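You operate a simulated robot arm through the tools that you are given. There is no shell and no other tool.

You run a simulated robot arm. Do the job below in one go: nothing can be reset, and whatever is moved stays where it is left.

TASK
Open hot and cold valves, bleed the air out and set 2 bar.

Only the result counts: the job must be done as asked and must still hold three seconds after the hand-in. Knocking over, shifting, dropping, spilling or breaking anything else fails it.

THE ROBOT
A 7-joint arm with a two-finger parallel gripper, fixed in place. Base frame: the origin is at the foot of the arm, x ahead of it, y to its left, z up. Units: mm, degrees, N and s.
Its first joint turns from -166.0 to 166.0 degrees. Payload 4.4 kg.
The tool frame sits at the grasp point between the pads (the TCP): z along the fingers, y along the line on which they close. The tips reach 23 mm beyond it. The gripper opens to 94 mm. The fingers are 38 mm wide and 10 mm thick; the gripper's body (54 by 96 mm) begins 39 mm behind the TCP.
Orientation is told as [roll, pitch, yaw] about the base's x, y, z axes, in that order, counted from this pose: with the fingers straight down and closing along the base's y, the tool's x points along the base's -x, its y along +y and its z along -z.

THE INTERFACE
- The arm moves only by the tool step_arm. Its argument "increments" is text: rows parted by semicolons, each of 7 numbers parted by spaces: the shift along the tool's x, y, z in units of 30 mm (1.0 is 30 mm), then the turn, a rotation vector about the tool's x, y, z in units of 4 degrees (1.0 is 4 degrees), then the finger opening in mm, from 0 to 94. In form: tx ty tz wx wy wz hand; .... A call has 1 to 20 rows; each row shifts and turns the commanded pose from where the row before left it, along the tool's axes as they then stand. A call with a number of a shift or a turn outside -1 to 1 is refused whole. Each row takes 0.2 s and may step no farther than 50 mm and 8.6 degrees from the row before; otherwise, or with a gripper value out of range, the whole call is refused. Where a pose cannot be reached the arm comes as near as it can. A force on the tool above 40 N (or 10 N above the force at the start of the call, whichever is more), or a blocked arm, ends the call early, and 0.2 s more pass. Each finger travels about 108 mm/s and halts on what it meets, pressing with about 23 N; the grip force reading is that of the motor and also rises with nothing between the fingers. The clock runs only during rows and for 0.2 s after the last one: add rows that do not move to give the fingers time. It gives the time, the measured TCP pose, the force on the tool (base axes), the opening and the grip force at its end, in the units of the frame above (readings bear some noise), with the torque about the TCP (base axes, N m) and any sound that the robot's microphone picked up.
- Cameras (640 x 400 px; columns grow to the right, rows downward): "scene" is fixed at [49.9, 649.5, 1276.2]; the picture's right is [-0.50, -0.87, 0.00], its down [-0.29, 0.17, -0.94] and it looks along [0.82, -0.47, -0.34] (base axes); focal length 332 px, centre (320, 200). "wrist" rides on the gripper at [86, 16, -74] in the tool frame; the picture's right is [-0.18, 0.98, 0.00], its down [-0.58, -0.11, -0.81] and it looks along [-0.79, -0.15, 0.59] (tool axes); focal length 243 px, centre (320, 200). There is no depth. A picture from a camera that has moved, and an enlarged one, comes with that camera's place and axes in the base frame and with its lens.
- snapshot(camera): a new picture of that camera. The clock stands still meanwhile.
- inspect(camera, box): a new picture of the part [left, top, right, bottom] of that camera's present view, enlarged. The clock stands still meanwhile.
- hand_in(): hands the job in; it is judged then, once.

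Places have to be worked out from the pictures, the camera data and where the tool is seen. Open the gripper and draw the arm clear of the work before you hand the job in, unless the task says otherwise.

The tools are called after ">>>" by a JSON object that holds its "api" and its "payload". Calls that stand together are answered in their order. step_arm: Moves the arm, as the interface text tells. Its arguments: {"type":"object","properties":{"increments":{"type":"string"}},"required":["increments"]} The other tools are called the same way: snapshot (camera) takes a picture; inspect (camera, box) takes an enlarged picture of a part of a camera's view; hand_in () hands the job in.

At the start:

```text
clock: 0.0
tcp_pos: [634.8, 1.2, 997.6]
orientation: [0.0, 0.0, 0.1]
force: [0.1, 0.1, 0.1]
moment: [-0.02, 0.0, 0.01]
finger_gap: 93.8
gripper_force: 0.1
```

scene: 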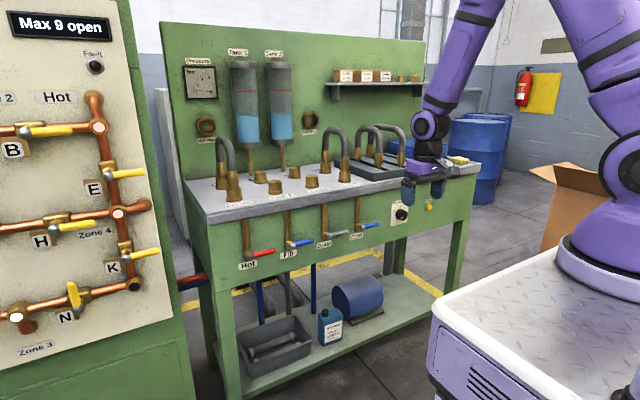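
wrist: 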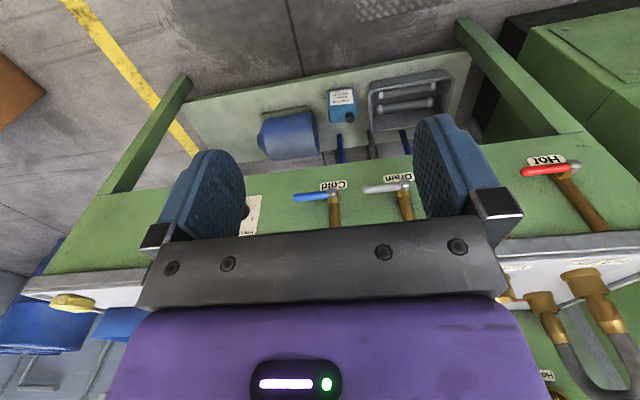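

I'll start by looking closely at the bench: valves, labels, gauge, tanks and the hoses.

>>> {"api": "inspect", "payload": {"camera": "scene", "box": [180, 40, 340, 140]}}

>>> {"api": "inspect", "payload": {"camera": "scene", "box": [200, 140, 360, 240]}}

>>> {"api": "inspect", "payload": {"camera": "scene", "box": [230, 190, 390, 290]}}

>>> {"api": "inspect", "payload": {"camera": "scene", "box": [340, 140, 500, 240]}}

>>> {"api": "inspect", "payload": {"camera": "scene", "box": [290, 40, 450, 140]}}

>>> {"api": "inspect", "payload": {"camera": "scene", "box": [0, 0, 200, 125]}}

```text
4.00 times, centred on (260, 90) of scene
camera zoom: at [49.9, 649.5, 1276.2], right [-0.5, -0.87, 0.0], down [-0.29, 0.17, -0.94], along [0.82, -0.47, -0.34], focal length 1328 px, centre (560, 640)
```

zoom: 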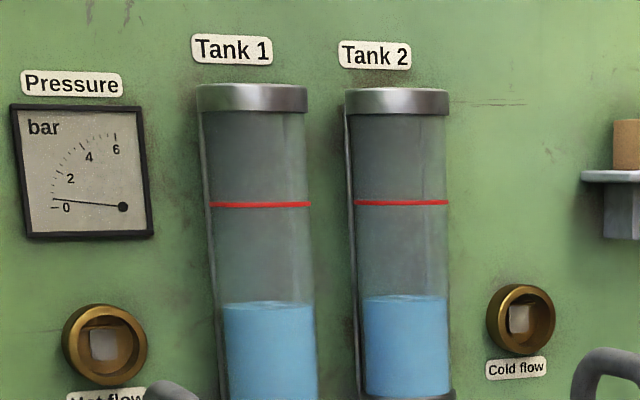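

```text
4.00 times, centred on (280, 190) of scene
camera zoom: at [49.9, 649.5, 1276.2], right [-0.5, -0.87, 0.0], down [-0.29, 0.17, -0.94], along [0.82, -0.47, -0.34], focal length 1328 px, centre (480, 240)
```

zoom: 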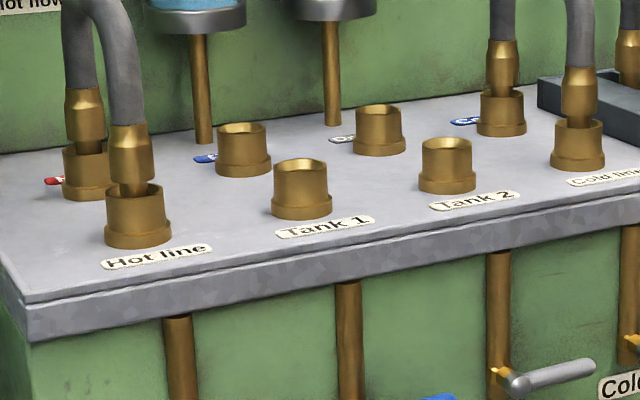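

```text
4.00 times, centred on (310, 240) of scene
camera zoom: at [49.9, 649.5, 1276.2], right [-0.5, -0.87, 0.0], down [-0.29, 0.17, -0.94], along [0.82, -0.47, -0.34], focal length 1328 px, centre (360, 40)
```

zoom: 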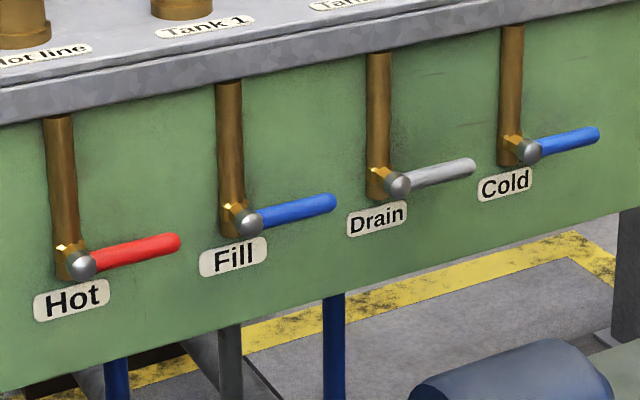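

```text
4.00 times, centred on (420, 190) of scene
camera zoom: at [49.9, 649.5, 1276.2], right [-0.5, -0.87, 0.0], down [-0.29, 0.17, -0.94], along [0.82, -0.47, -0.34], focal length 1328 px, centre (-80, 240)
```

zoom: 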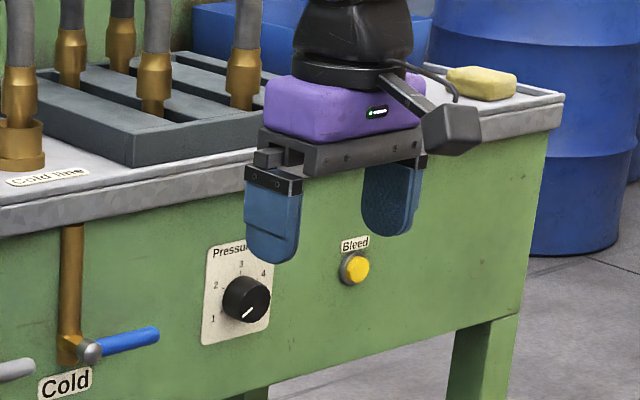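

```text
4.00 times, centred on (370, 90) of scene
camera zoom: at [49.9, 649.5, 1276.2], right [-0.5, -0.87, 0.0], down [-0.29, 0.17, -0.94], along [0.82, -0.47, -0.34], focal length 1328 px, centre (120, 640)
```

zoom: 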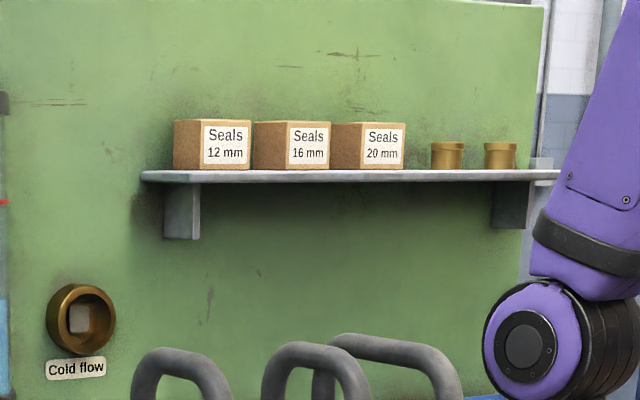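

```text
3.20 times, centred on (100, 62) of scene
camera zoom: at [49.9, 649.5, 1276.2], right [-0.5, -0.87, 0.0], down [-0.29, 0.17, -0.94], along [0.82, -0.47, -0.34], focal length 1062 px, centre (1024, 640)
```

zoom: 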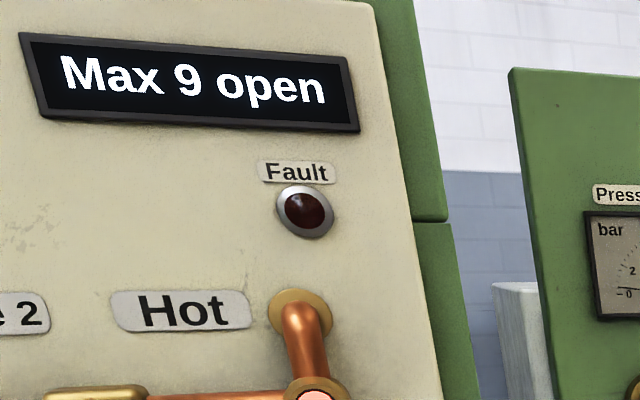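

The hoses already join Hot and Cold to their lines. I triangulate the Hot hub at about (941, 386, 770), Cold at (941, -40, 767), the pressure knob at (945, -235, 776) and the bleed button at (950, -394, 777). I'll first pitch the tool up by 44° where it stands, so the wrist camera faces the panel.

>>> {"api": "step_arm", "payload": {"increments": "0 0 0 0 -1 0 94;0 0 0 0 -1 0 94;0 0 0 0 -1 0 94;0 0 0 0 -1 0 94;0 0 0 0 -1 0 94;0 0 0 0 -1 0 94;0 0 0 0 -1 0 94;0 0 0 0 -1 0 94;0 0 0 0 -1 0 94;0 0 0 0 -1 0 94;0 0 0 0 -1 0 94"}}

>>> {"api": "snapshot", "payload": {"camera": "wrist"}}

>>> {"api": "snapshot", "payload": {"camera": "scene"}}

```text
clock: 2.4
tcp_pos: [677.8, 12.0, 995.2]
orientation: [0.0, -44.1, 0.0]
force: [0.6, -0.1, 0.3]
moment: [-0.03, -0.03, 0.02]
finger_gap: 94.2
gripper_force: 0.1
out of reach, approached as far as the arm can: row 7, 8, 9, 10, 11
```

```text
taken
camera wrist: at [565.8, 27.6, 988.1], right [0.13, 0.98, 0.13], down [-0.14, -0.11, 0.98], along [0.98, -0.15, 0.12], focal length 243 px, centre (320, 200)
```

wrist: 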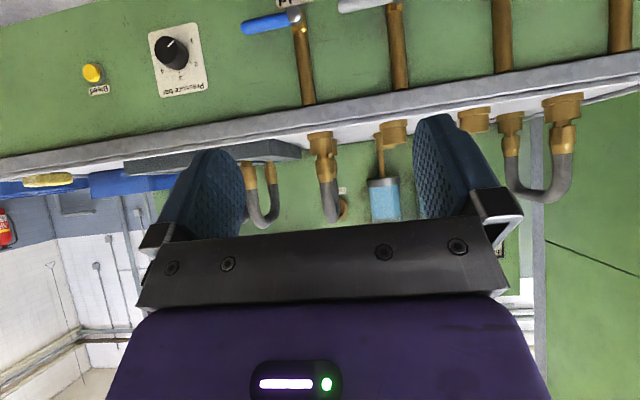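

```text
taken
```

scene: 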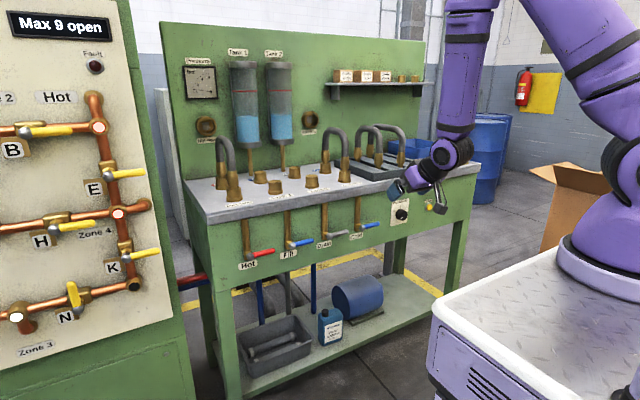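

The panel is now in the wrist view, upside down, and the arm was too folded to complete the last rows. I'll move forward, down and to the right to get a clear face-on view of the panel.

>>> {"api": "step_arm", "payload": {"increments": "0.16 -0.89 0.95 0 0 0 94;0.16 -0.89 0.95 0 0 0 94;0.16 -0.89 0.95 0 0 0 94;0.16 -0.89 0.95 0 0 0 94;0.16 -0.89 0.95 0 0 0 94;0.16 -0.89 0.95 0 0 0 94;0 0 0 0 0 0 94;0 0 0 0 0 0 0;0 0 0 0 0 0 0;0 0 0 0 0 0 0"}}

>>> {"api": "snapshot", "payload": {"camera": "wrist"}}

>>> {"api": "snapshot", "payload": {"camera": "scene"}}

```text
clock: 4.6
tcp_pos: [774.4, -147.6, 850.9]
orientation: [-0.1, -43.9, 0.0]
force: [-0.5, 1.2, 0.6]
moment: [-0.01, -0.01, -0.01]
finger_gap: 0.0
gripper_force: 23.0
```

```text
taken
camera wrist: at [662.4, -131.8, 844.2], right [0.13, 0.98, 0.13], down [-0.14, -0.11, 0.98], along [0.98, -0.15, 0.13], focal length 243 px, centre (320, 200)
```

wrist: 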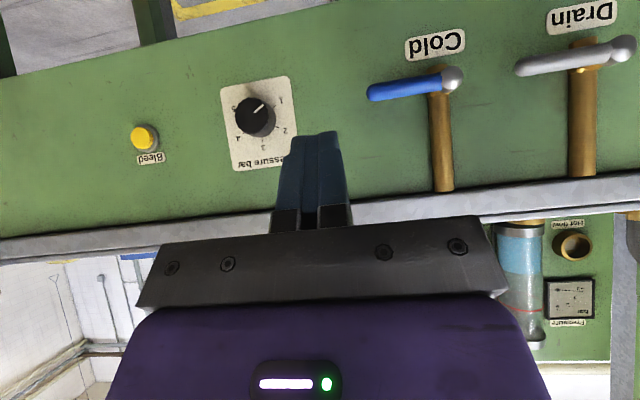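

```text
taken
```

scene: 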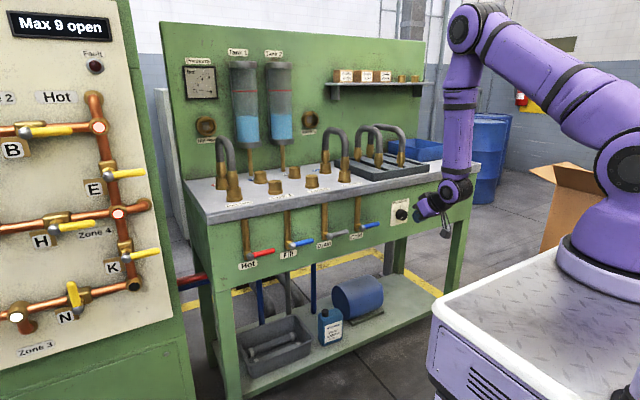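

The panel is in clear view now. I'll zoom in on the knob scale, the cold valve and the bleed button.

>>> {"api": "inspect", "payload": {"camera": "wrist", "box": [208, 65, 320, 175]}}

>>> {"api": "inspect", "payload": {"camera": "wrist", "box": [350, 20, 510, 120]}}

>>> {"api": "inspect", "payload": {"camera": "wrist", "box": [100, 100, 200, 180]}}

>>> {"api": "inspect", "payload": {"camera": "wrist", "box": [480, 210, 640, 360]}}

```text
3.64 times, centred on (264, 120) of wrist
camera zoom: at [662.4, -131.8, 844.2], right [0.13, 0.98, 0.13], down [-0.14, -0.11, 0.98], along [0.98, -0.15, 0.13], focal length 882 px, centre (524, 491)
```

zoom: 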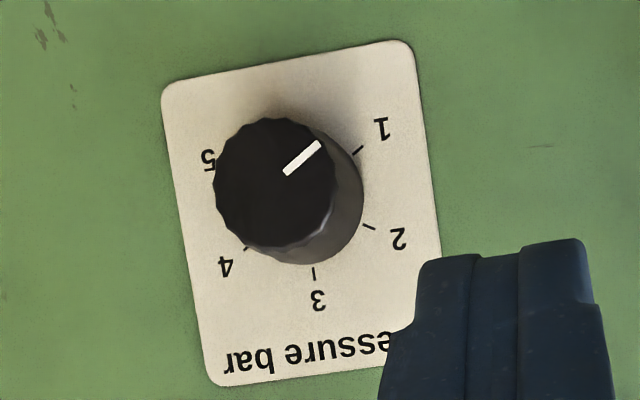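

```text
4.00 times, centred on (430, 70) of wrist
camera zoom: at [662.4, -131.8, 844.2], right [0.13, 0.98, 0.13], down [-0.14, -0.11, 0.98], along [0.98, -0.15, 0.13], focal length 970 px, centre (-120, 720)
```

zoom: 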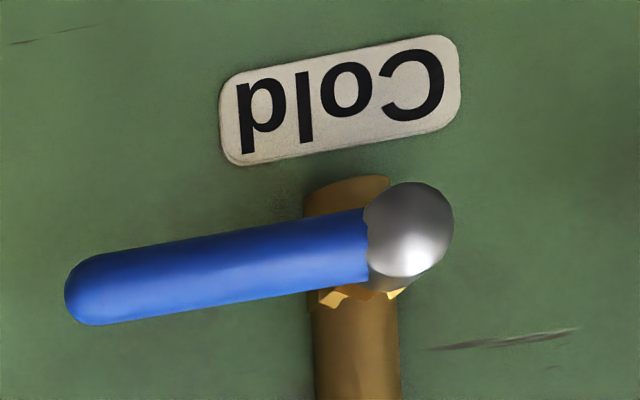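

```text
5.00 times, centred on (150, 140) of wrist
camera zoom: at [662.4, -131.8, 844.2], right [0.13, 0.98, 0.13], down [-0.14, -0.11, 0.98], along [0.98, -0.15, 0.13], focal length 1213 px, centre (1170, 500)
```

zoom: 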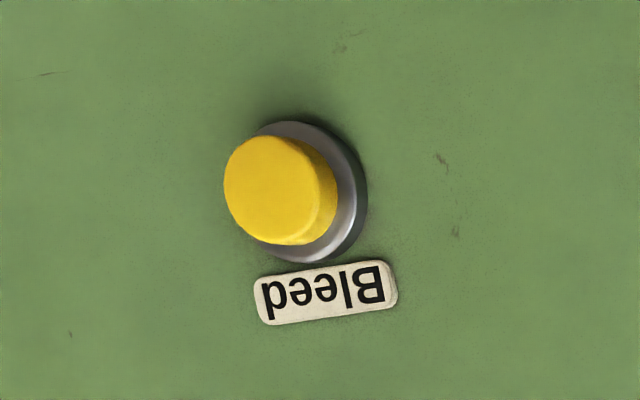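

```text
2.67 times, centred on (560, 285) of wrist
camera zoom: at [662.4, -131.8, 844.2], right [0.13, 0.98, 0.13], down [-0.14, -0.11, 0.98], along [0.98, -0.15, 0.13], focal length 647 px, centre (-320, -27)
```

zoom: 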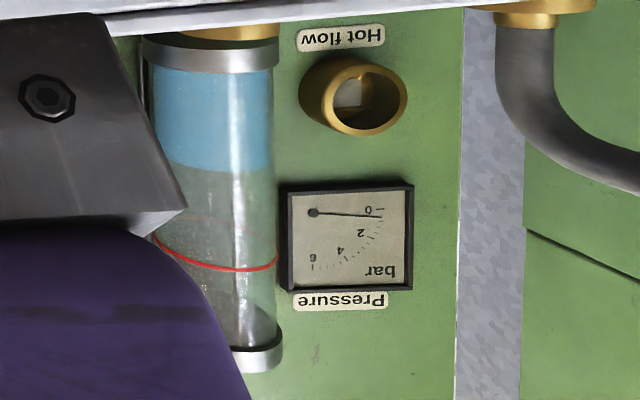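

Combining both cameras, I put the Cold hub at about (925, -28, 775) with its lever tip near y=-108. The knob face is at about (957, -247, 770), the bleed button at about (962, -408, 772) and the panel at x≈978. The knob sits at 1. Next I'll pitch the tool to horizontal with the fingers closed, still short of the controls.

>>> {"api": "step_arm", "payload": {"increments": "0 0 0.2 0 -1 0 0;0 0 0.2 0 -1 0 0;0 0 0.2 0 -1 0 0;0 0 0.2 0 -1 0 0;0 0 0.2 0 -1 0 0;0 0 0.2 0 -1 0 0;0 0 0.2 0 -1 0 0;0 0 0.2 0 -1 0 0;0 0 0.2 0 -1 0 0;0 0 0.2 0 -1 0 0;0 0 0.2 0 -1 0 0;0 0 0 0 -0.5 0 0"}}

>>> {"api": "snapshot", "payload": {"camera": "wrist"}}

>>> {"api": "snapshot", "payload": {"camera": "scene"}}

```text
clock: 7.2
tcp_pos: [834.3, -148.8, 823.9]
orientation: [167.3, -89.9, -167.2]
force: [-0.2, -0.1, 0.2]
moment: [-0.01, -0.07, -0.02]
finger_gap: 0.0
gripper_force: 22.9
```

```text
taken
camera wrist: at [760.8, -132.4, 736.5], right [0.0, 0.98, 0.18], down [-0.81, -0.11, 0.58], along [0.59, -0.15, 0.79], focal length 243 px, centre (320, 200)
```

wrist: 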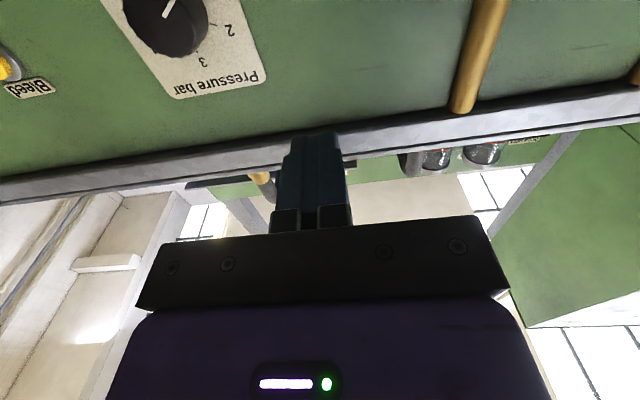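

```text
taken
```

scene: 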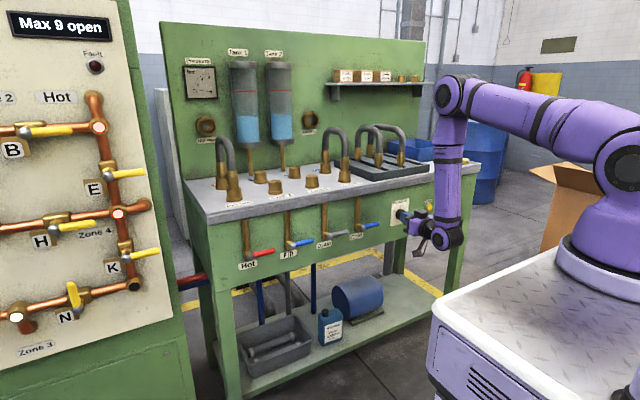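

The tool is now horizontal, with tool x pointing down and tool z toward the panel. I'll move above the Cold lever near its end, with the tips reaching just past the lever.

>>> {"api": "step_arm", "payload": {"increments": "0 0.68 0 0 0 0 0;0 0.68 0 0 0 0 0;0 0.68 0 0 0 0 0;0 0 0.76 0 0 0 0;0 0 0.76 0 0 0 0;0 0 0.76 0 0 0 0;0 0 0.76 0 0 0 0;0 0 0 0 0 0 0"}}

>>> {"api": "snapshot", "payload": {"camera": "scene"}}

>>> {"api": "inspect", "payload": {"camera": "scene", "box": [320, 180, 440, 255]}}

>>> {"api": "snapshot", "payload": {"camera": "wrist"}}

```text
clock: 9.0
tcp_pos: [925.4, -89.6, 823.8]
orientation: [107.1, -90.0, -107.2]
force: [0.1, -0.3, 0.3]
moment: [-0.01, 0.04, -0.01]
finger_gap: 0.1
gripper_force: 23.1
```

```text
taken
```

scene: 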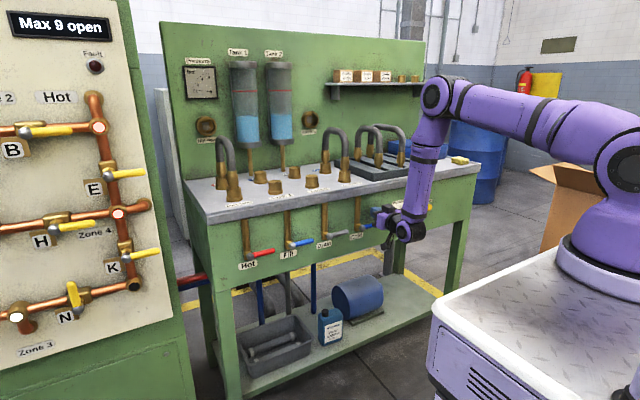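

```text
5.33 times, centred on (380, 218) of scene
camera zoom: at [49.9, 649.5, 1276.2], right [-0.5, -0.87, 0.0], down [-0.29, 0.17, -0.94], along [0.82, -0.47, -0.34], focal length 1771 px, centre (0, 107)
```

zoom: 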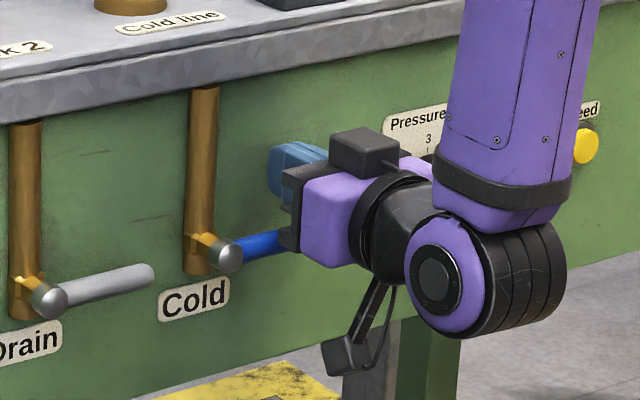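

```text
taken
camera wrist: at [853.0, -71.7, 736.1], right [0.0, 0.98, 0.18], down [-0.81, -0.11, 0.58], along [0.59, -0.15, 0.79], focal length 243 px, centre (320, 200)
```

wrist: 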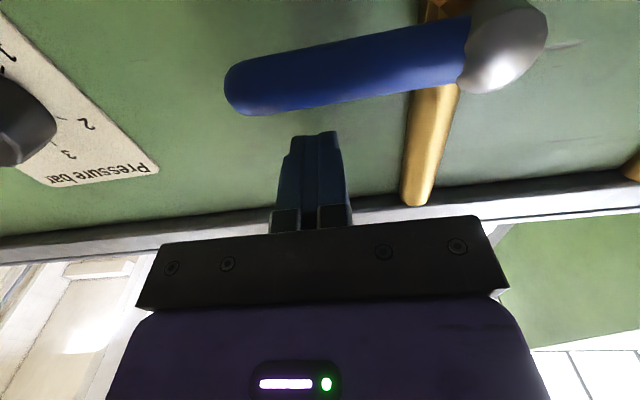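

The tips are above the lever (lever axis z≈773, hub near y=-28). I'll press down about 38 mm gently to see whether the lever turns that way.

>>> {"api": "step_arm", "payload": {"increments": "0.4 -0.05 0 0 0 0 0;0.4 -0.05 0 0 0 0 0;0.3 -0.05 0 0 0 0 0;0.2 0 0 0 0 0 0;0 0 0 0 0 0 0"}}

>>> {"api": "snapshot", "payload": {"camera": "wrist"}}

>>> {"api": "inspect", "payload": {"camera": "scene", "box": [320, 180, 440, 255]}}

```text
clock: 9.7
tcp_pos: [926.7, -92.9, 802.1]
orientation: [178.5, -89.2, -178.4]
force: [-9.0, 0.2, 23.0]
moment: [0.12, 0.13, 0.04]
finger_gap: 0.1
gripper_force: 22.6
stopped in row 3: the force on the tool passed its limit at 54 N (the readings are from after the stop); the commanded pose is now the measured one
```

```text
taken
camera wrist: at [855.4, -75.3, 714.0], right [0.0, 0.98, 0.18], down [-0.82, -0.11, 0.57], along [0.58, -0.15, 0.8], focal length 243 px, centre (320, 200)
```

wrist: 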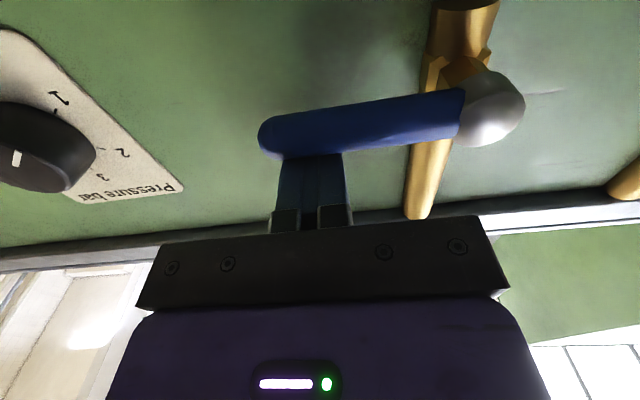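

```text
5.33 times, centred on (380, 218) of scene
camera zoom: at [49.9, 649.5, 1276.2], right [-0.5, -0.87, 0.0], down [-0.29, 0.17, -0.94], along [0.82, -0.47, -0.34], focal length 1771 px, centre (0, 107)
```

zoom: 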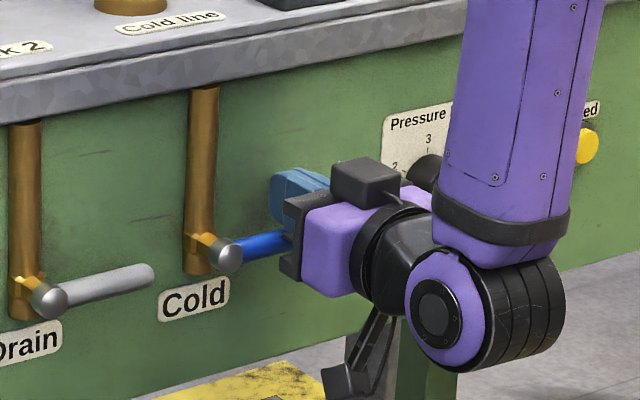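

The fingers met the lever at z≈802 as predicted, but the force went past the limit without visible motion. That could be impact or an end stop, so I'll press a few mm more, slowly, to tell which.

>>> {"api": "step_arm", "payload": {"increments": "0.05 0 0 0 0 0 0;0.05 0 0 0 0 0 0;0.05 0 0 0 0 0 0;0.05 0 0 0 0 0 0;0.05 0 0 0 0 0 0;0.05 0 0 0 0 0 0"}}

```text
clock: 10.2
tcp_pos: [927.6, -91.3, 803.1]
orientation: [179.5, -88.9, -179.4]
force: [-7.9, 0.3, 19.2]
moment: [0.09, 0.19, 0.03]
finger_gap: 0.0
gripper_force: 23.4
stopped in row 2: the force on the tool passed its limit at 43 N (the readings are from after the stop); the commanded pose is now the measured one
```

The lever won't go down, so that is its stop and it must open upward. I'll lift off, back out, drop below the lever and come in under it.

>>> {"api": "step_arm", "payload": {"increments": "-0.2 0 0 0 0.27 0 0;0 0 -0.8 0 0 0 0;0 0 -0.8 0 0 0 0;0.9 0 0 0 0 0 0;0.9 0 0 0 0 0 0;0.9 0 0 0 0 0 0;0 0.1 0 0 0 0 0;0 0 0.65 0 0 0 0;0 0 0.65 0 0 0 0;0 0 0 0 0 0 0"}}

>>> {"api": "inspect", "payload": {"camera": "scene", "box": [320, 180, 440, 255]}}

>>> {"api": "snapshot", "payload": {"camera": "wrist"}}

```text
clock: 12.4
tcp_pos: [917.3, -88.4, 726.0]
orientation: [13.2, -89.8, -13.1]
force: [0.2, 0.0, 0.1]
moment: [0.04, -0.01, -0.04]
finger_gap: 0.0
gripper_force: 23.1
```

```text
5.33 times, centred on (380, 218) of scene
camera zoom: at [49.9, 649.5, 1276.2], right [-0.5, -0.87, 0.0], down [-0.29, 0.17, -0.94], along [0.82, -0.47, -0.34], focal length 1771 px, centre (0, 107)
```

zoom: 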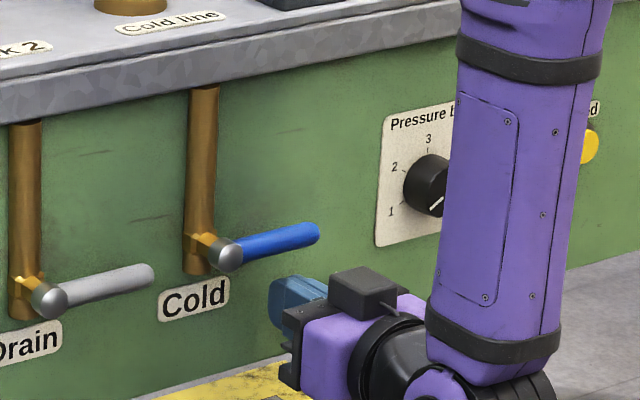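

```text
taken
camera wrist: at [844.4, -72.1, 638.9], right [0.0, 0.98, 0.18], down [-0.8, -0.11, 0.58], along [0.59, -0.15, 0.79], focal length 243 px, centre (320, 200)
```

wrist: 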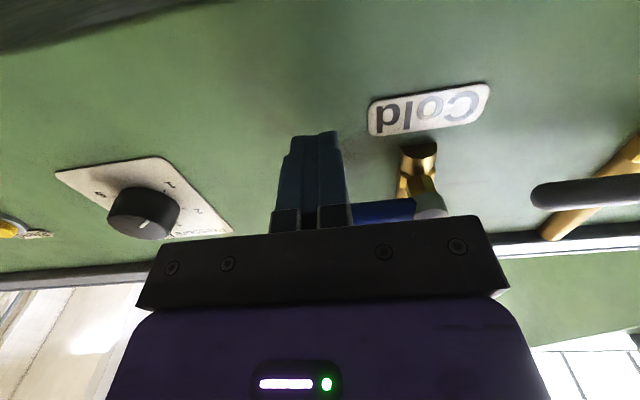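

I'm under the lever now. I'll push up in small steps to about 15° of lever travel and watch the force.

>>> {"api": "step_arm", "payload": {"increments": "-0.4 0 0 0 0 0 0;-0.13 -0.03 0 0 0 0 0;-0.13 -0.04 0 0 0 0 0;-0.13 -0.04 0 0 0 0 0;-0.13 -0.04 0 0 0 0 0;-0.13 -0.04 0 0 0 0 0;-0.13 0 0 0 0 0 0;0 0 0 0 0 0 0"}}

>>> {"api": "inspect", "payload": {"camera": "scene", "box": [320, 180, 440, 255]}}

```text
clock: 14.2
tcp_pos: [920.9, -94.2, 760.8]
orientation: [12.7, -90.0, -12.7]
force: [-1.5, -0.3, -0.1]
moment: [-0.01, -0.05, -0.01]
finger_gap: 0.0
gripper_force: 23.0
```

```text
5.33 times, centred on (380, 218) of scene
camera zoom: at [49.9, 649.5, 1276.2], right [-0.5, -0.87, 0.0], down [-0.29, 0.17, -0.94], along [0.82, -0.47, -0.34], focal length 1771 px, centre (0, 107)
```

zoom: 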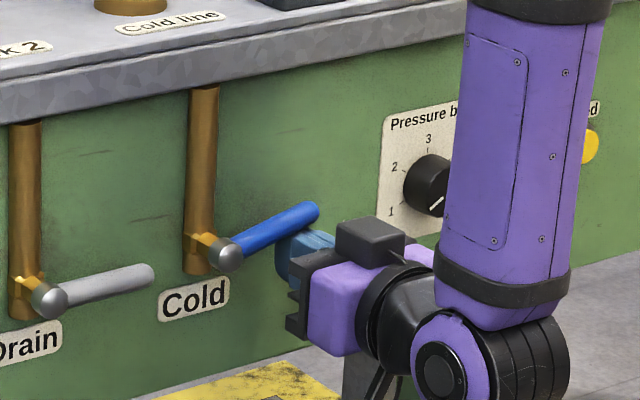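

The lever swings up freely, so up is open. I'll carry on along the arc about the hub to roughly 75°.

>>> {"api": "step_arm", "payload": {"increments": "-0.176 -0.01 0 0 0 0 0;-0.176 -0.01 0 0 0 0 0;-0.176 -0.01 0 0 0 0 0;-0.198 0.044 0 0 0 0 0;-0.198 0.044 0 0 0 0 0;-0.198 0.044 0 0 0 0 0;-0.186 0.109 0 0 0 0 0;-0.186 0.109 0 0 0 0 0;-0.186 0.109 0 0 0 0 0;-0.149 0.17 0 0 0 0 0;-0.149 0.17 0 0 0 0 0;-0.149 0.17 0 0 0 0 0;0 0 0 0 0 0 0"}}

>>> {"api": "inspect", "payload": {"camera": "scene", "box": [320, 180, 440, 255]}}

>>> {"api": "snapshot", "payload": {"camera": "wrist"}}

```text
clock: 17.0
tcp_pos: [919.5, -67.1, 825.0]
orientation: [10.1, -89.8, -10.2]
force: [-1.1, 0.2, -0.2]
moment: [-0.04, 0.0, -0.06]
finger_gap: 0.0
gripper_force: 23.3
```

```text
5.33 times, centred on (380, 218) of scene
camera zoom: at [49.9, 649.5, 1276.2], right [-0.5, -0.87, 0.0], down [-0.29, 0.17, -0.94], along [0.82, -0.47, -0.34], focal length 1771 px, centre (0, 107)
```

zoom: 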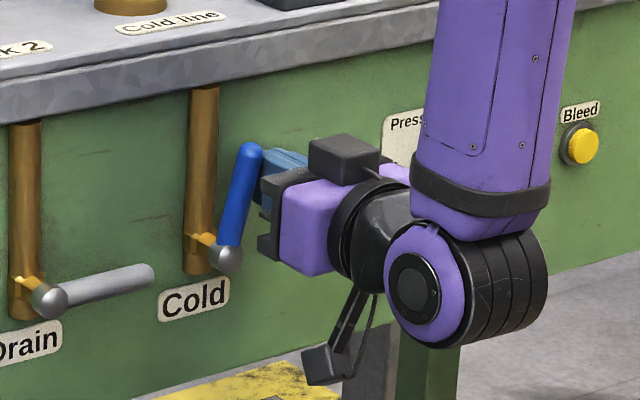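

```text
taken
camera wrist: at [847.3, -50.2, 737.5], right [0.0, 0.98, 0.18], down [-0.8, -0.11, 0.58], along [0.59, -0.15, 0.79], focal length 243 px, centre (320, 200)
```

wrist: 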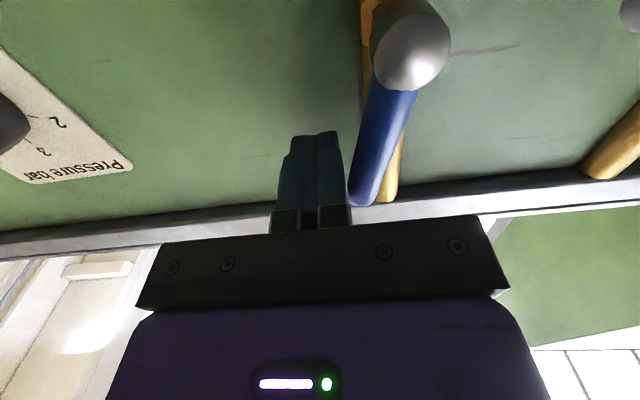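

It's at about 75° now. I'll push sideways to reach the vertical stop in small steps.

>>> {"api": "step_arm", "payload": {"increments": "-0.089 0.18 0 0 0 0 0;-0.089 0.18 0 0 0 0 0;-0.08 0.15 0 0 0 0 0;0 0.1 0 0 0 0 0;0 0.1 0 0 0 0 0;0 0.08 0 0 0 0 0;0 0.05 0 0 0 0 0;0 0 0 0 0 0 0"}}

>>> {"api": "inspect", "payload": {"camera": "scene", "box": [320, 180, 440, 255]}}

>>> {"api": "snapshot", "payload": {"camera": "wrist"}}

```text
clock: 18.8
tcp_pos: [919.3, -47.2, 833.0]
orientation: [-65.2, -89.7, 64.5]
force: [-7.2, -17.2, 3.3]
moment: [-0.06, 0.02, 0.03]
finger_gap: 0.0
gripper_force: 23.4
stopped in row 8: the force on the tool passed its limit at 41 N (the readings are from after the stop); the commanded pose is now the measured one
```

```text
5.33 times, centred on (380, 218) of scene
camera zoom: at [49.9, 649.5, 1276.2], right [-0.5, -0.87, 0.0], down [-0.29, 0.17, -0.94], along [0.82, -0.47, -0.34], focal length 1771 px, centre (0, 107)
```

zoom: 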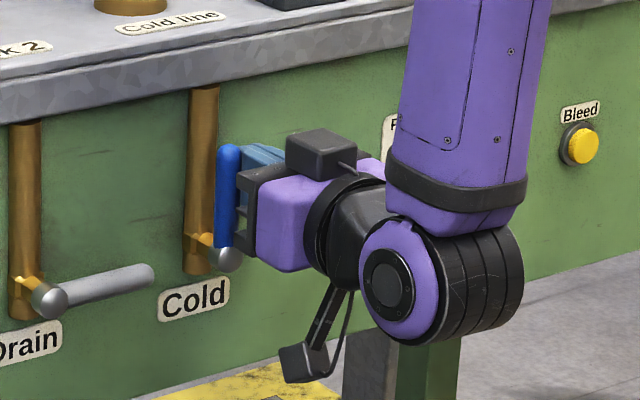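

```text
taken
camera wrist: at [846.5, -30.7, 745.0], right [0.01, 0.98, 0.18], down [-0.81, -0.1, 0.58], along [0.59, -0.15, 0.79], focal length 243 px, centre (320, 200)
```

wrist: 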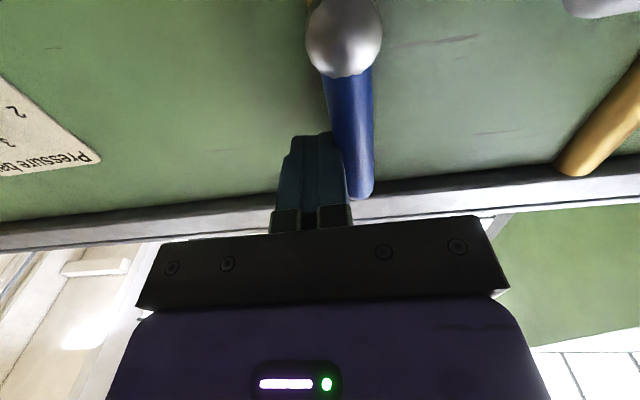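

The Cold lever is vertical, in line with its pipe and against the stop. I'll back off sideways, retreat to x≈850 and travel to a spot in front of and below the Hot lever.

>>> {"api": "step_arm", "payload": {"increments": "0 -0.3 0 0 0 0 0;0 0 -0.8 0 0 0 0;0 0 -0.8 0 0 0 0;0 0 -0.7 0 0 0 0;0.245 0.92 0 0 0 0 0;0.245 0.92 0 0 0 0 0;0.245 0.92 0 0 0 0 0;0.245 0.92 0 0 0 0 0;0.245 0.92 0 0 0 0 0;0.245 0.92 0 0 0 0 0;0.245 0.92 0 0 0 0 0;0.245 0.92 0 0 0 0 0;0.245 0.92 0 0 0 0 0;0.245 0.92 0 0 0 0 0;0.245 0.92 0 0 0 0 0;0.245 0.92 0 0 0 0 0;0.245 0.92 0 0 0 0 0;0.245 0.92 0 0 0 0 0;0 0 0 0 0 0 0"}}

>>> {"api": "snapshot", "payload": {"camera": "scene"}}

>>> {"api": "snapshot", "payload": {"camera": "wrist"}}

```text
clock: 22.8
tcp_pos: [853.2, 332.9, 730.5]
orientation: [-51.0, -89.8, 50.5]
force: [0.2, -0.1, 0.8]
moment: [-0.03, -0.01, -0.01]
finger_gap: 0.0
gripper_force: 23.6
```

```text
taken
```

scene: 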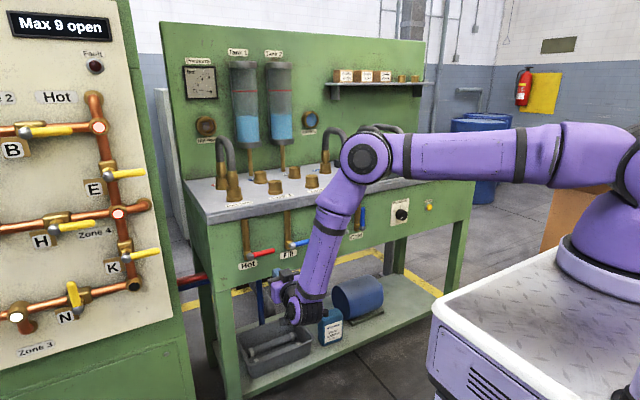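

```text
taken
camera wrist: at [779.3, 350.0, 643.4], right [0.01, 0.98, 0.18], down [-0.81, -0.1, 0.58], along [0.59, -0.15, 0.79], focal length 243 px, centre (320, 200)
```

wrist: 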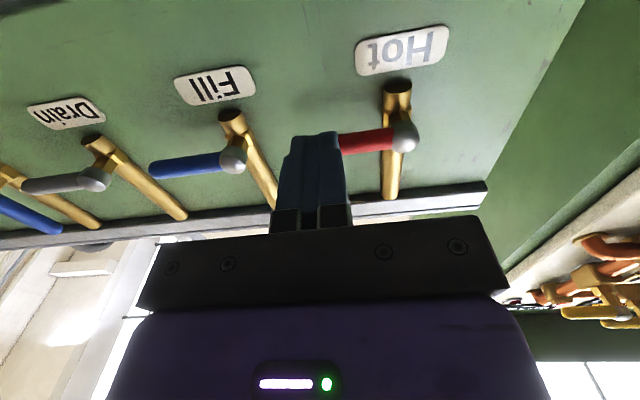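

The Cold flow glass has turned blue, so cold is flowing. The wrist view puts the Hot hub at about (925, 390, 772), matching my estimate. I'll move in under its lever and begin the upward push.

>>> {"api": "step_arm", "payload": {"increments": "0 0 0.72 0 0 0 0;0 0 0.72 0 0 0 0;0 0 0.72 0 0 0 0;-0.38 -0.1 0 0 0 0 0;-0.147 -0.047 0 0 0 0 0;-0.147 -0.047 0 0 0 0 0;-0.147 -0.047 0 0 0 0 0;-0.147 -0.047 0 0 0 0 0;0 0 0 0 0 0 0"}}

>>> {"api": "inspect", "payload": {"camera": "scene", "box": [210, 200, 338, 280]}}

>>> {"api": "snapshot", "payload": {"camera": "wrist"}}

```text
clock: 24.8
tcp_pos: [917.4, 323.7, 757.0]
orientation: [-53.7, -89.8, 53.4]
force: [0.1, 0.8, -1.1]
moment: [-0.02, -0.03, 0.0]
finger_gap: 0.0
gripper_force: 22.7
```

```text
5.00 times, centred on (274, 240) of scene
camera zoom: at [49.9, 649.5, 1276.2], right [-0.5, -0.87, 0.0], down [-0.29, 0.17, -0.94], along [0.82, -0.47, -0.34], focal length 1660 px, centre (550, 0)
```

zoom: 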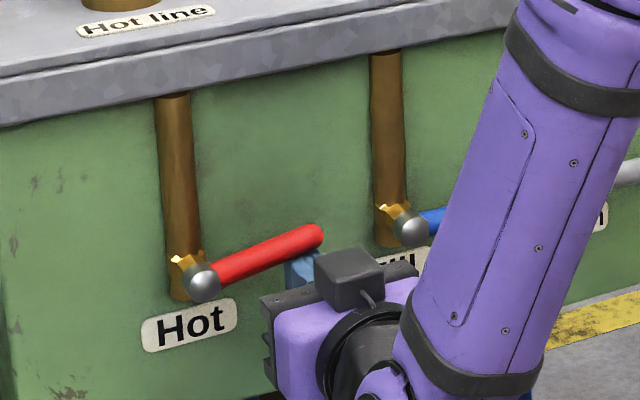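

```text
taken
camera wrist: at [844.4, 340.2, 670.8], right [0.01, 0.98, 0.18], down [-0.81, -0.1, 0.58], along [0.59, -0.15, 0.79], focal length 243 px, centre (320, 200)
```

wrist: 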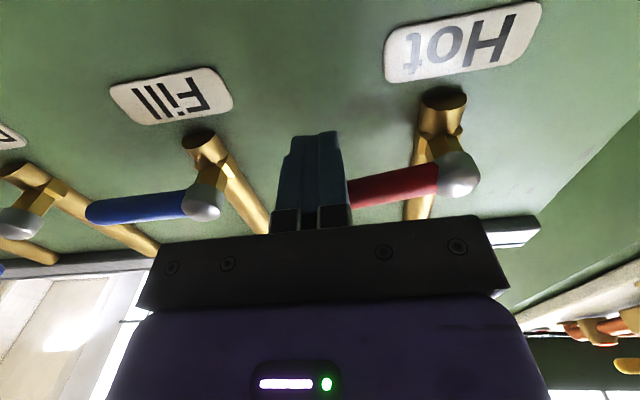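

The Hot lever is moving up. I'll continue the same arc to about 75°.

>>> {"api": "step_arm", "payload": {"increments": "-0.2 -0.01 0 0 0 0 0;-0.2 -0.01 0 0 0 0 0;-0.2 -0.01 0 0 0 0 0;-0.198 0.044 0 0 0 0 0;-0.198 0.044 0 0 0 0 0;-0.198 0.044 0 0 0 0 0;-0.186 0.109 0 0 0 0 0;-0.186 0.109 0 0 0 0 0;-0.186 0.109 0 0 0 0 0;-0.149 0.17 0 0 0 0 0;-0.149 0.17 0 0 0 0 0;-0.149 0.17 0 0 0 0 0;0 0 0 0 0 0 0"}}

>>> {"api": "inspect", "payload": {"camera": "scene", "box": [210, 200, 338, 280]}}

>>> {"api": "snapshot", "payload": {"camera": "wrist"}}

```text
clock: 27.6
tcp_pos: [917.9, 352.2, 823.2]
orientation: [-57.8, -89.7, 57.3]
force: [-1.2, 0.9, 0.0]
moment: [-0.01, -0.02, -0.03]
finger_gap: 0.1
gripper_force: 22.7
```

```text
5.00 times, centred on (274, 240) of scene
camera zoom: at [49.9, 649.5, 1276.2], right [-0.5, -0.87, 0.0], down [-0.29, 0.17, -0.94], along [0.82, -0.47, -0.34], focal length 1660 px, centre (550, 0)
```

zoom: 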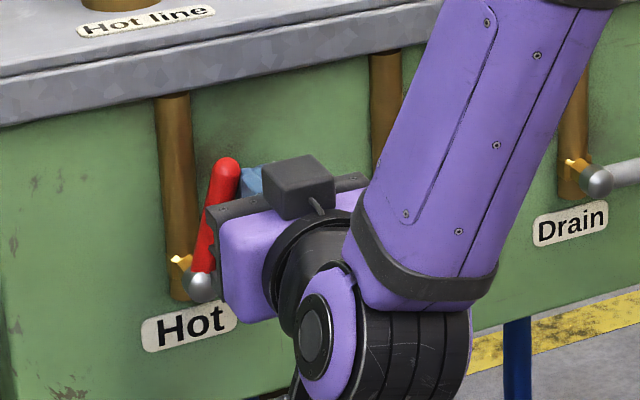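

```text
taken
camera wrist: at [844.4, 368.3, 736.9], right [0.01, 0.98, 0.18], down [-0.81, -0.1, 0.58], along [0.59, -0.15, 0.79], focal length 243 px, centre (320, 200)
```

wrist: 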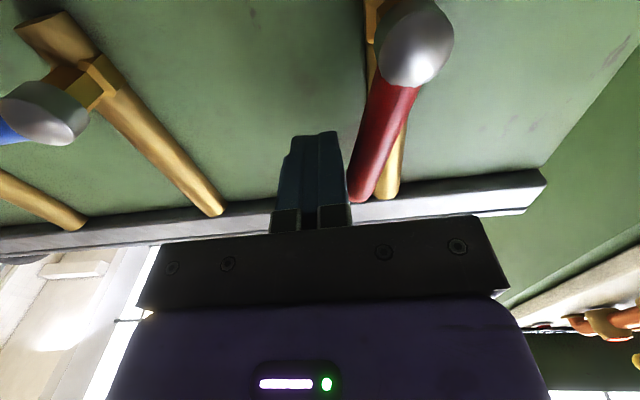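

Hot is at about 75°, so I'll finish the sideways push to its stop.

>>> {"api": "step_arm", "payload": {"increments": "-0.089 0.18 0 0 0 0 0;-0.089 0.18 0 0 0 0 0;-0.08 0.15 0 0 0 0 0;0 0.1 0 0 0 0 0;0 0.1 0 0 0 0 0;0 0.08 0 0 0 0 0;0 0.05 0 0 0 0 0;0 0.05 0 0 0 0 0"}}

>>> {"api": "inspect", "payload": {"camera": "scene", "box": [210, 200, 338, 280]}}

>>> {"api": "snapshot", "payload": {"camera": "wrist"}}

```text
clock: 29.4
tcp_pos: [918.2, 373.7, 830.7]
orientation: [-84.3, -89.6, 83.5]
force: [-10.3, -19.8, 8.0]
moment: [-0.01, -0.03, -0.09]
finger_gap: 0.2
gripper_force: 22.8
stopped in row 8: the force on the tool passed its limit at 41 N (the readings are from after the stop); the commanded pose is now the measured one
```

```text
5.00 times, centred on (274, 240) of scene
camera zoom: at [49.9, 649.5, 1276.2], right [-0.5, -0.87, 0.0], down [-0.29, 0.17, -0.94], along [0.82, -0.47, -0.34], focal length 1660 px, centre (550, 0)
```

zoom: 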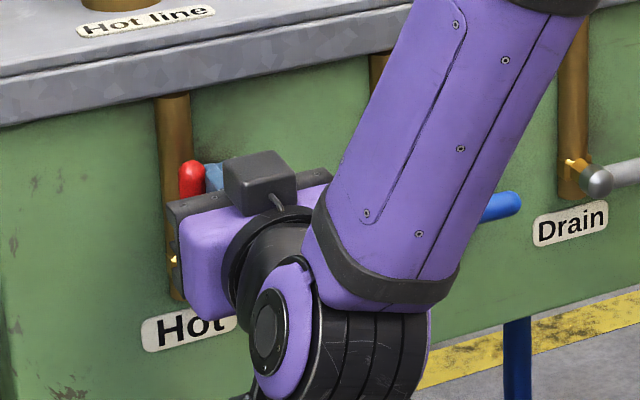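

```text
taken
camera wrist: at [846.4, 389.8, 744.0], right [0.01, 0.98, 0.18], down [-0.81, -0.09, 0.58], along [0.59, -0.15, 0.79], focal length 243 px, centre (320, 200)
```

wrist: 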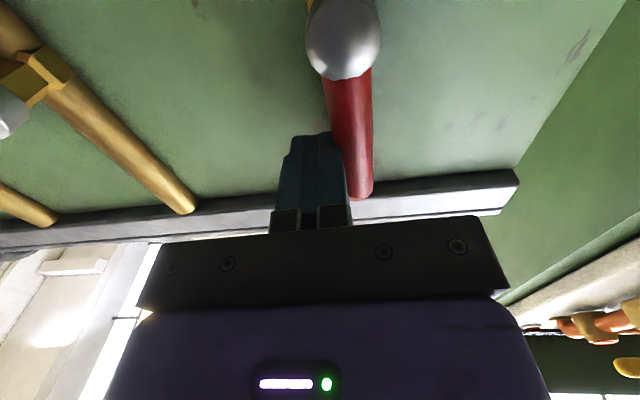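

Both valves are open and vertical. I'll back away from the Hot lever, retreat, and start travelling right toward the bleed button.

>>> {"api": "step_arm", "payload": {"increments": "0 -0.3 0 -0.2 0 0 0;0 0 -0.8 0 0 0 0;0 0 -0.8 0 0 0 0;0 0 -0.7 0 0 0 0;0.12 -0.97 0 0 0 0 0;0.12 -0.97 0 0 0 0 0;0.12 -0.97 0 0 0 0 0;0.12 -0.97 0 0 0 0 0;0.12 -0.97 0 0 0 0 0;0.12 -0.97 0 0 0 0 0;0.12 -0.97 0 0 0 0 0;0.12 -0.97 0 0 0 0 0;0.12 -0.97 0 0 0 0 0;0.12 -0.97 0 0 0 0 0;0.12 -0.97 0 0 0 0 0;0.12 -0.97 0 0 0 0 0;0.12 -0.97 0 0 0 0 0;0.12 -0.97 0 0 0 0 0;0.12 -0.97 0 0 0 0 0;0.12 -0.97 0 0 0 0 0"}}

>>> {"api": "snapshot", "payload": {"camera": "scene"}}

>>> {"api": "inspect", "payload": {"camera": "scene", "box": [180, 40, 340, 140]}}

>>> {"api": "snapshot", "payload": {"camera": "wrist"}}

```text
clock: 33.6
tcp_pos: [850.7, -99.7, 776.2]
orientation: [-68.8, -89.6, 69.1]
force: [-0.1, 0.0, 0.2]
moment: [0.0, -0.02, 0.0]
finger_gap: 0.0
gripper_force: 23.0
```

```text
taken
```

scene: 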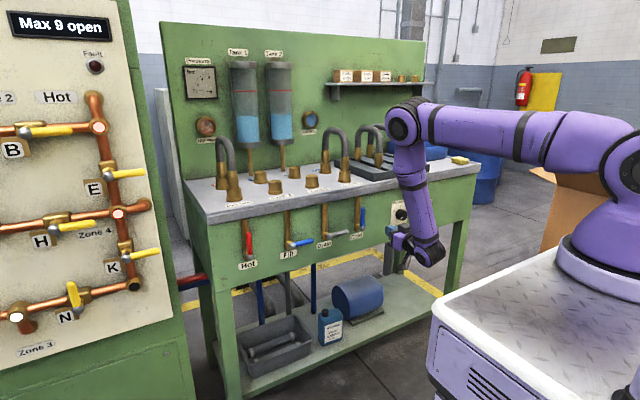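

```text
4.00 times, centred on (260, 90) of scene
camera zoom: at [49.9, 649.5, 1276.2], right [-0.5, -0.87, 0.0], down [-0.29, 0.17, -0.94], along [0.82, -0.47, -0.34], focal length 1328 px, centre (560, 640)
```

zoom: 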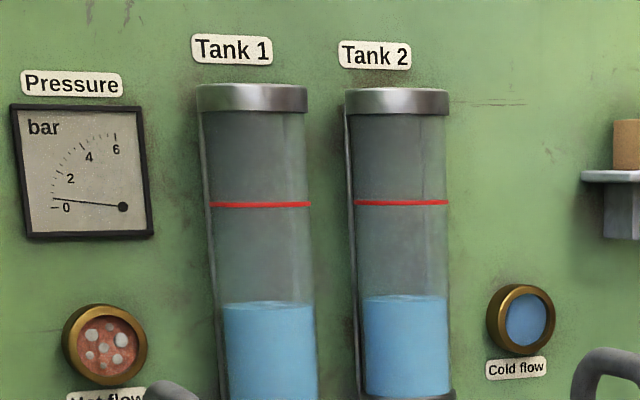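

```text
taken
camera wrist: at [777.9, -83.7, 689.2], right [0.0, 0.98, 0.18], down [-0.8, -0.11, 0.58], along [0.59, -0.14, 0.79], focal length 243 px, centre (320, 200)
```

wrist: 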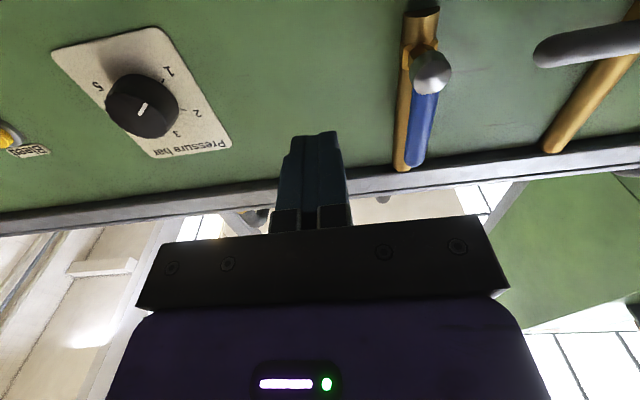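

The Hot glass shows air bubbles, Cold is clear and the gauge is still near 0. Next I'll go in front of the bleed button.

>>> {"api": "step_arm", "payload": {"increments": "0 -0.94 0 0 0 0 0;0 -0.94 0 0 0 0 0;0 -0.94 0 0 0 0 0;0 -0.94 0 0 0 0 0;0 -0.94 0 0 0 0 0;0 -0.94 0 0 0 0 0;0 -0.94 0 0 0 0 0;0 -0.94 0 0 0 0 0;0 -0.94 0 0 0 0 0;0 -0.94 0 0 0 0 0;0.14 -0.88 0 0 0 0 0;0 0 0 0 0 0 0"}}

>>> {"api": "snapshot", "payload": {"camera": "wrist"}}

>>> {"api": "inspect", "payload": {"camera": "scene", "box": [370, 160, 498, 240]}}

```text
clock: 36.2
tcp_pos: [852.1, -408.0, 773.5]
orientation: [-65.9, -89.7, 65.9]
force: [-0.3, -0.7, -0.6]
moment: [0.01, -0.01, 0.03]
finger_gap: 0.0
gripper_force: 22.5
```

```text
taken
camera wrist: at [779.3, -392.9, 686.6], right [0.0, 0.98, 0.18], down [-0.8, -0.11, 0.58], along [0.59, -0.14, 0.79], focal length 243 px, centre (320, 200)
```

wrist: 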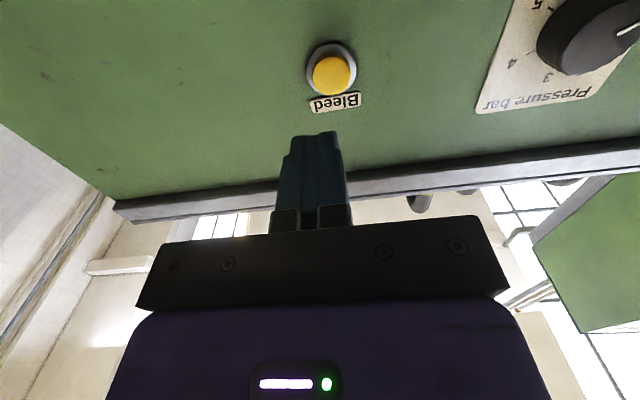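

```text
5.00 times, centred on (434, 200) of scene
camera zoom: at [49.9, 649.5, 1276.2], right [-0.5, -0.87, 0.0], down [-0.29, 0.17, -0.94], along [0.82, -0.47, -0.34], focal length 1660 px, centre (-250, 200)
```

zoom: 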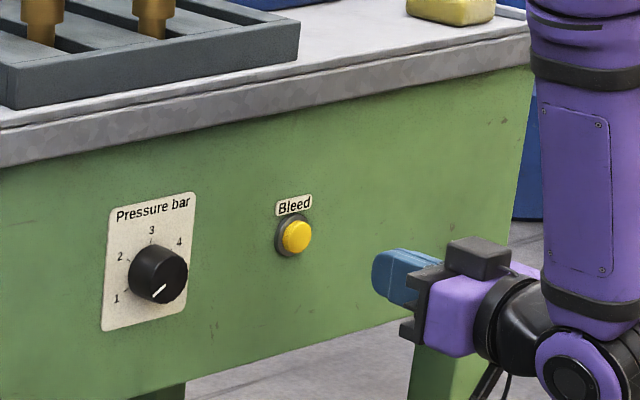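

Refined triangulation puts the bleed button face at about (952, -400, 774), so I'll shift 8 mm left and approach. The tips should touch when the TCP is near x=929, so I'll take the last stretch in 2–3 mm steps.

>>> {"api": "step_arm", "payload": {"increments": "0 0.27 0.7 0 0 0 0;0 0 0.75 0 0 0 0;0 0 0.75 0 0 0 0;0 0 0.1 0 0 0 0;0 0 0.1 0 0 0 0;0 0 0.1 0 0 0 0;0 0 0.1 0 0 0 0;0 0 0 0 0 0 0"}}

>>> {"api": "inspect", "payload": {"camera": "scene", "box": [370, 160, 498, 240]}}

>>> {"api": "snapshot", "payload": {"camera": "wrist"}}

```text
clock: 38.0
tcp_pos: [929.8, -398.4, 773.4]
orientation: [-67.5, -89.7, 67.5]
force: [-2.7, 0.7, 0.3]
moment: [-0.01, -0.02, 0.01]
finger_gap: 0.2
gripper_force: 23.4
heard: click
```

```text
5.00 times, centred on (434, 200) of scene
camera zoom: at [49.9, 649.5, 1276.2], right [-0.5, -0.87, 0.0], down [-0.29, 0.17, -0.94], along [0.82, -0.47, -0.34], focal length 1660 px, centre (-250, 200)
```

zoom: 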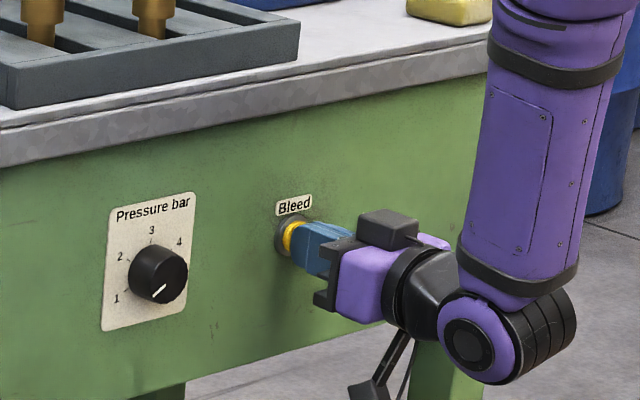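

```text
taken
camera wrist: at [856.2, -384.0, 686.2], right [0.0, 0.98, 0.18], down [-0.8, -0.11, 0.58], along [0.59, -0.14, 0.79], focal length 243 px, centre (320, 200)
```

wrist: 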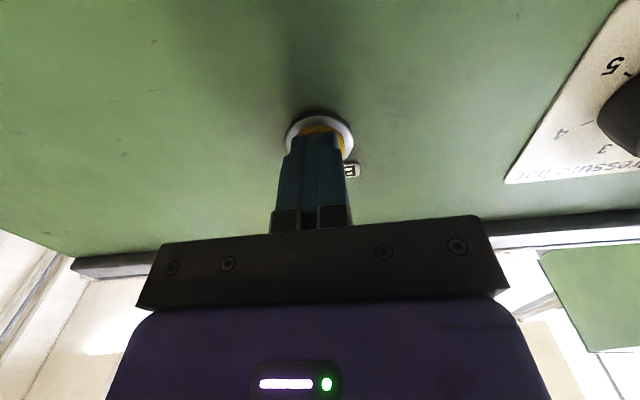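

I heard a click as the tips reached the button at 2.7 N. I'll hold the press for about a second and look at the sight glass and gauge.

>>> {"api": "step_arm", "payload": {"increments": "0 0 0.05 0 0 0 0;0 0 0 0 0 0 0;0 0 0 0 0 0 0;0 0 0 0 0 0 0;0 0 0 0 0 0 0"}}

>>> {"api": "inspect", "payload": {"camera": "scene", "box": [180, 40, 340, 140]}}

```text
clock: 39.2
tcp_pos: [929.0, -401.2, 773.4]
orientation: [-71.3, -89.7, 71.5]
force: [-3.5, -1.6, 1.5]
moment: [0.02, -0.05, -0.03]
finger_gap: 0.0
gripper_force: 22.4
```

```text
4.00 times, centred on (260, 90) of scene
camera zoom: at [49.9, 649.5, 1276.2], right [-0.5, -0.87, 0.0], down [-0.29, 0.17, -0.94], along [0.82, -0.47, -0.34], focal length 1328 px, centre (560, 640)
```

zoom: 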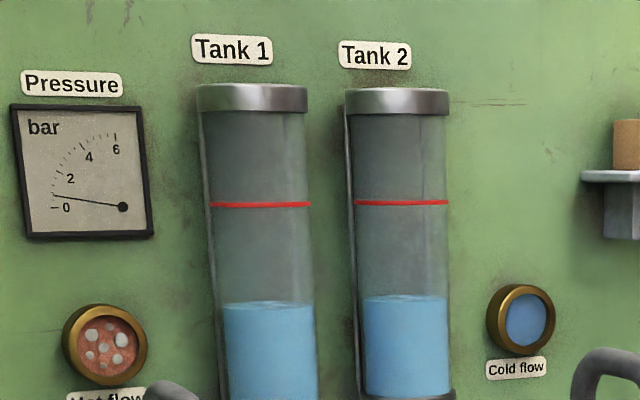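

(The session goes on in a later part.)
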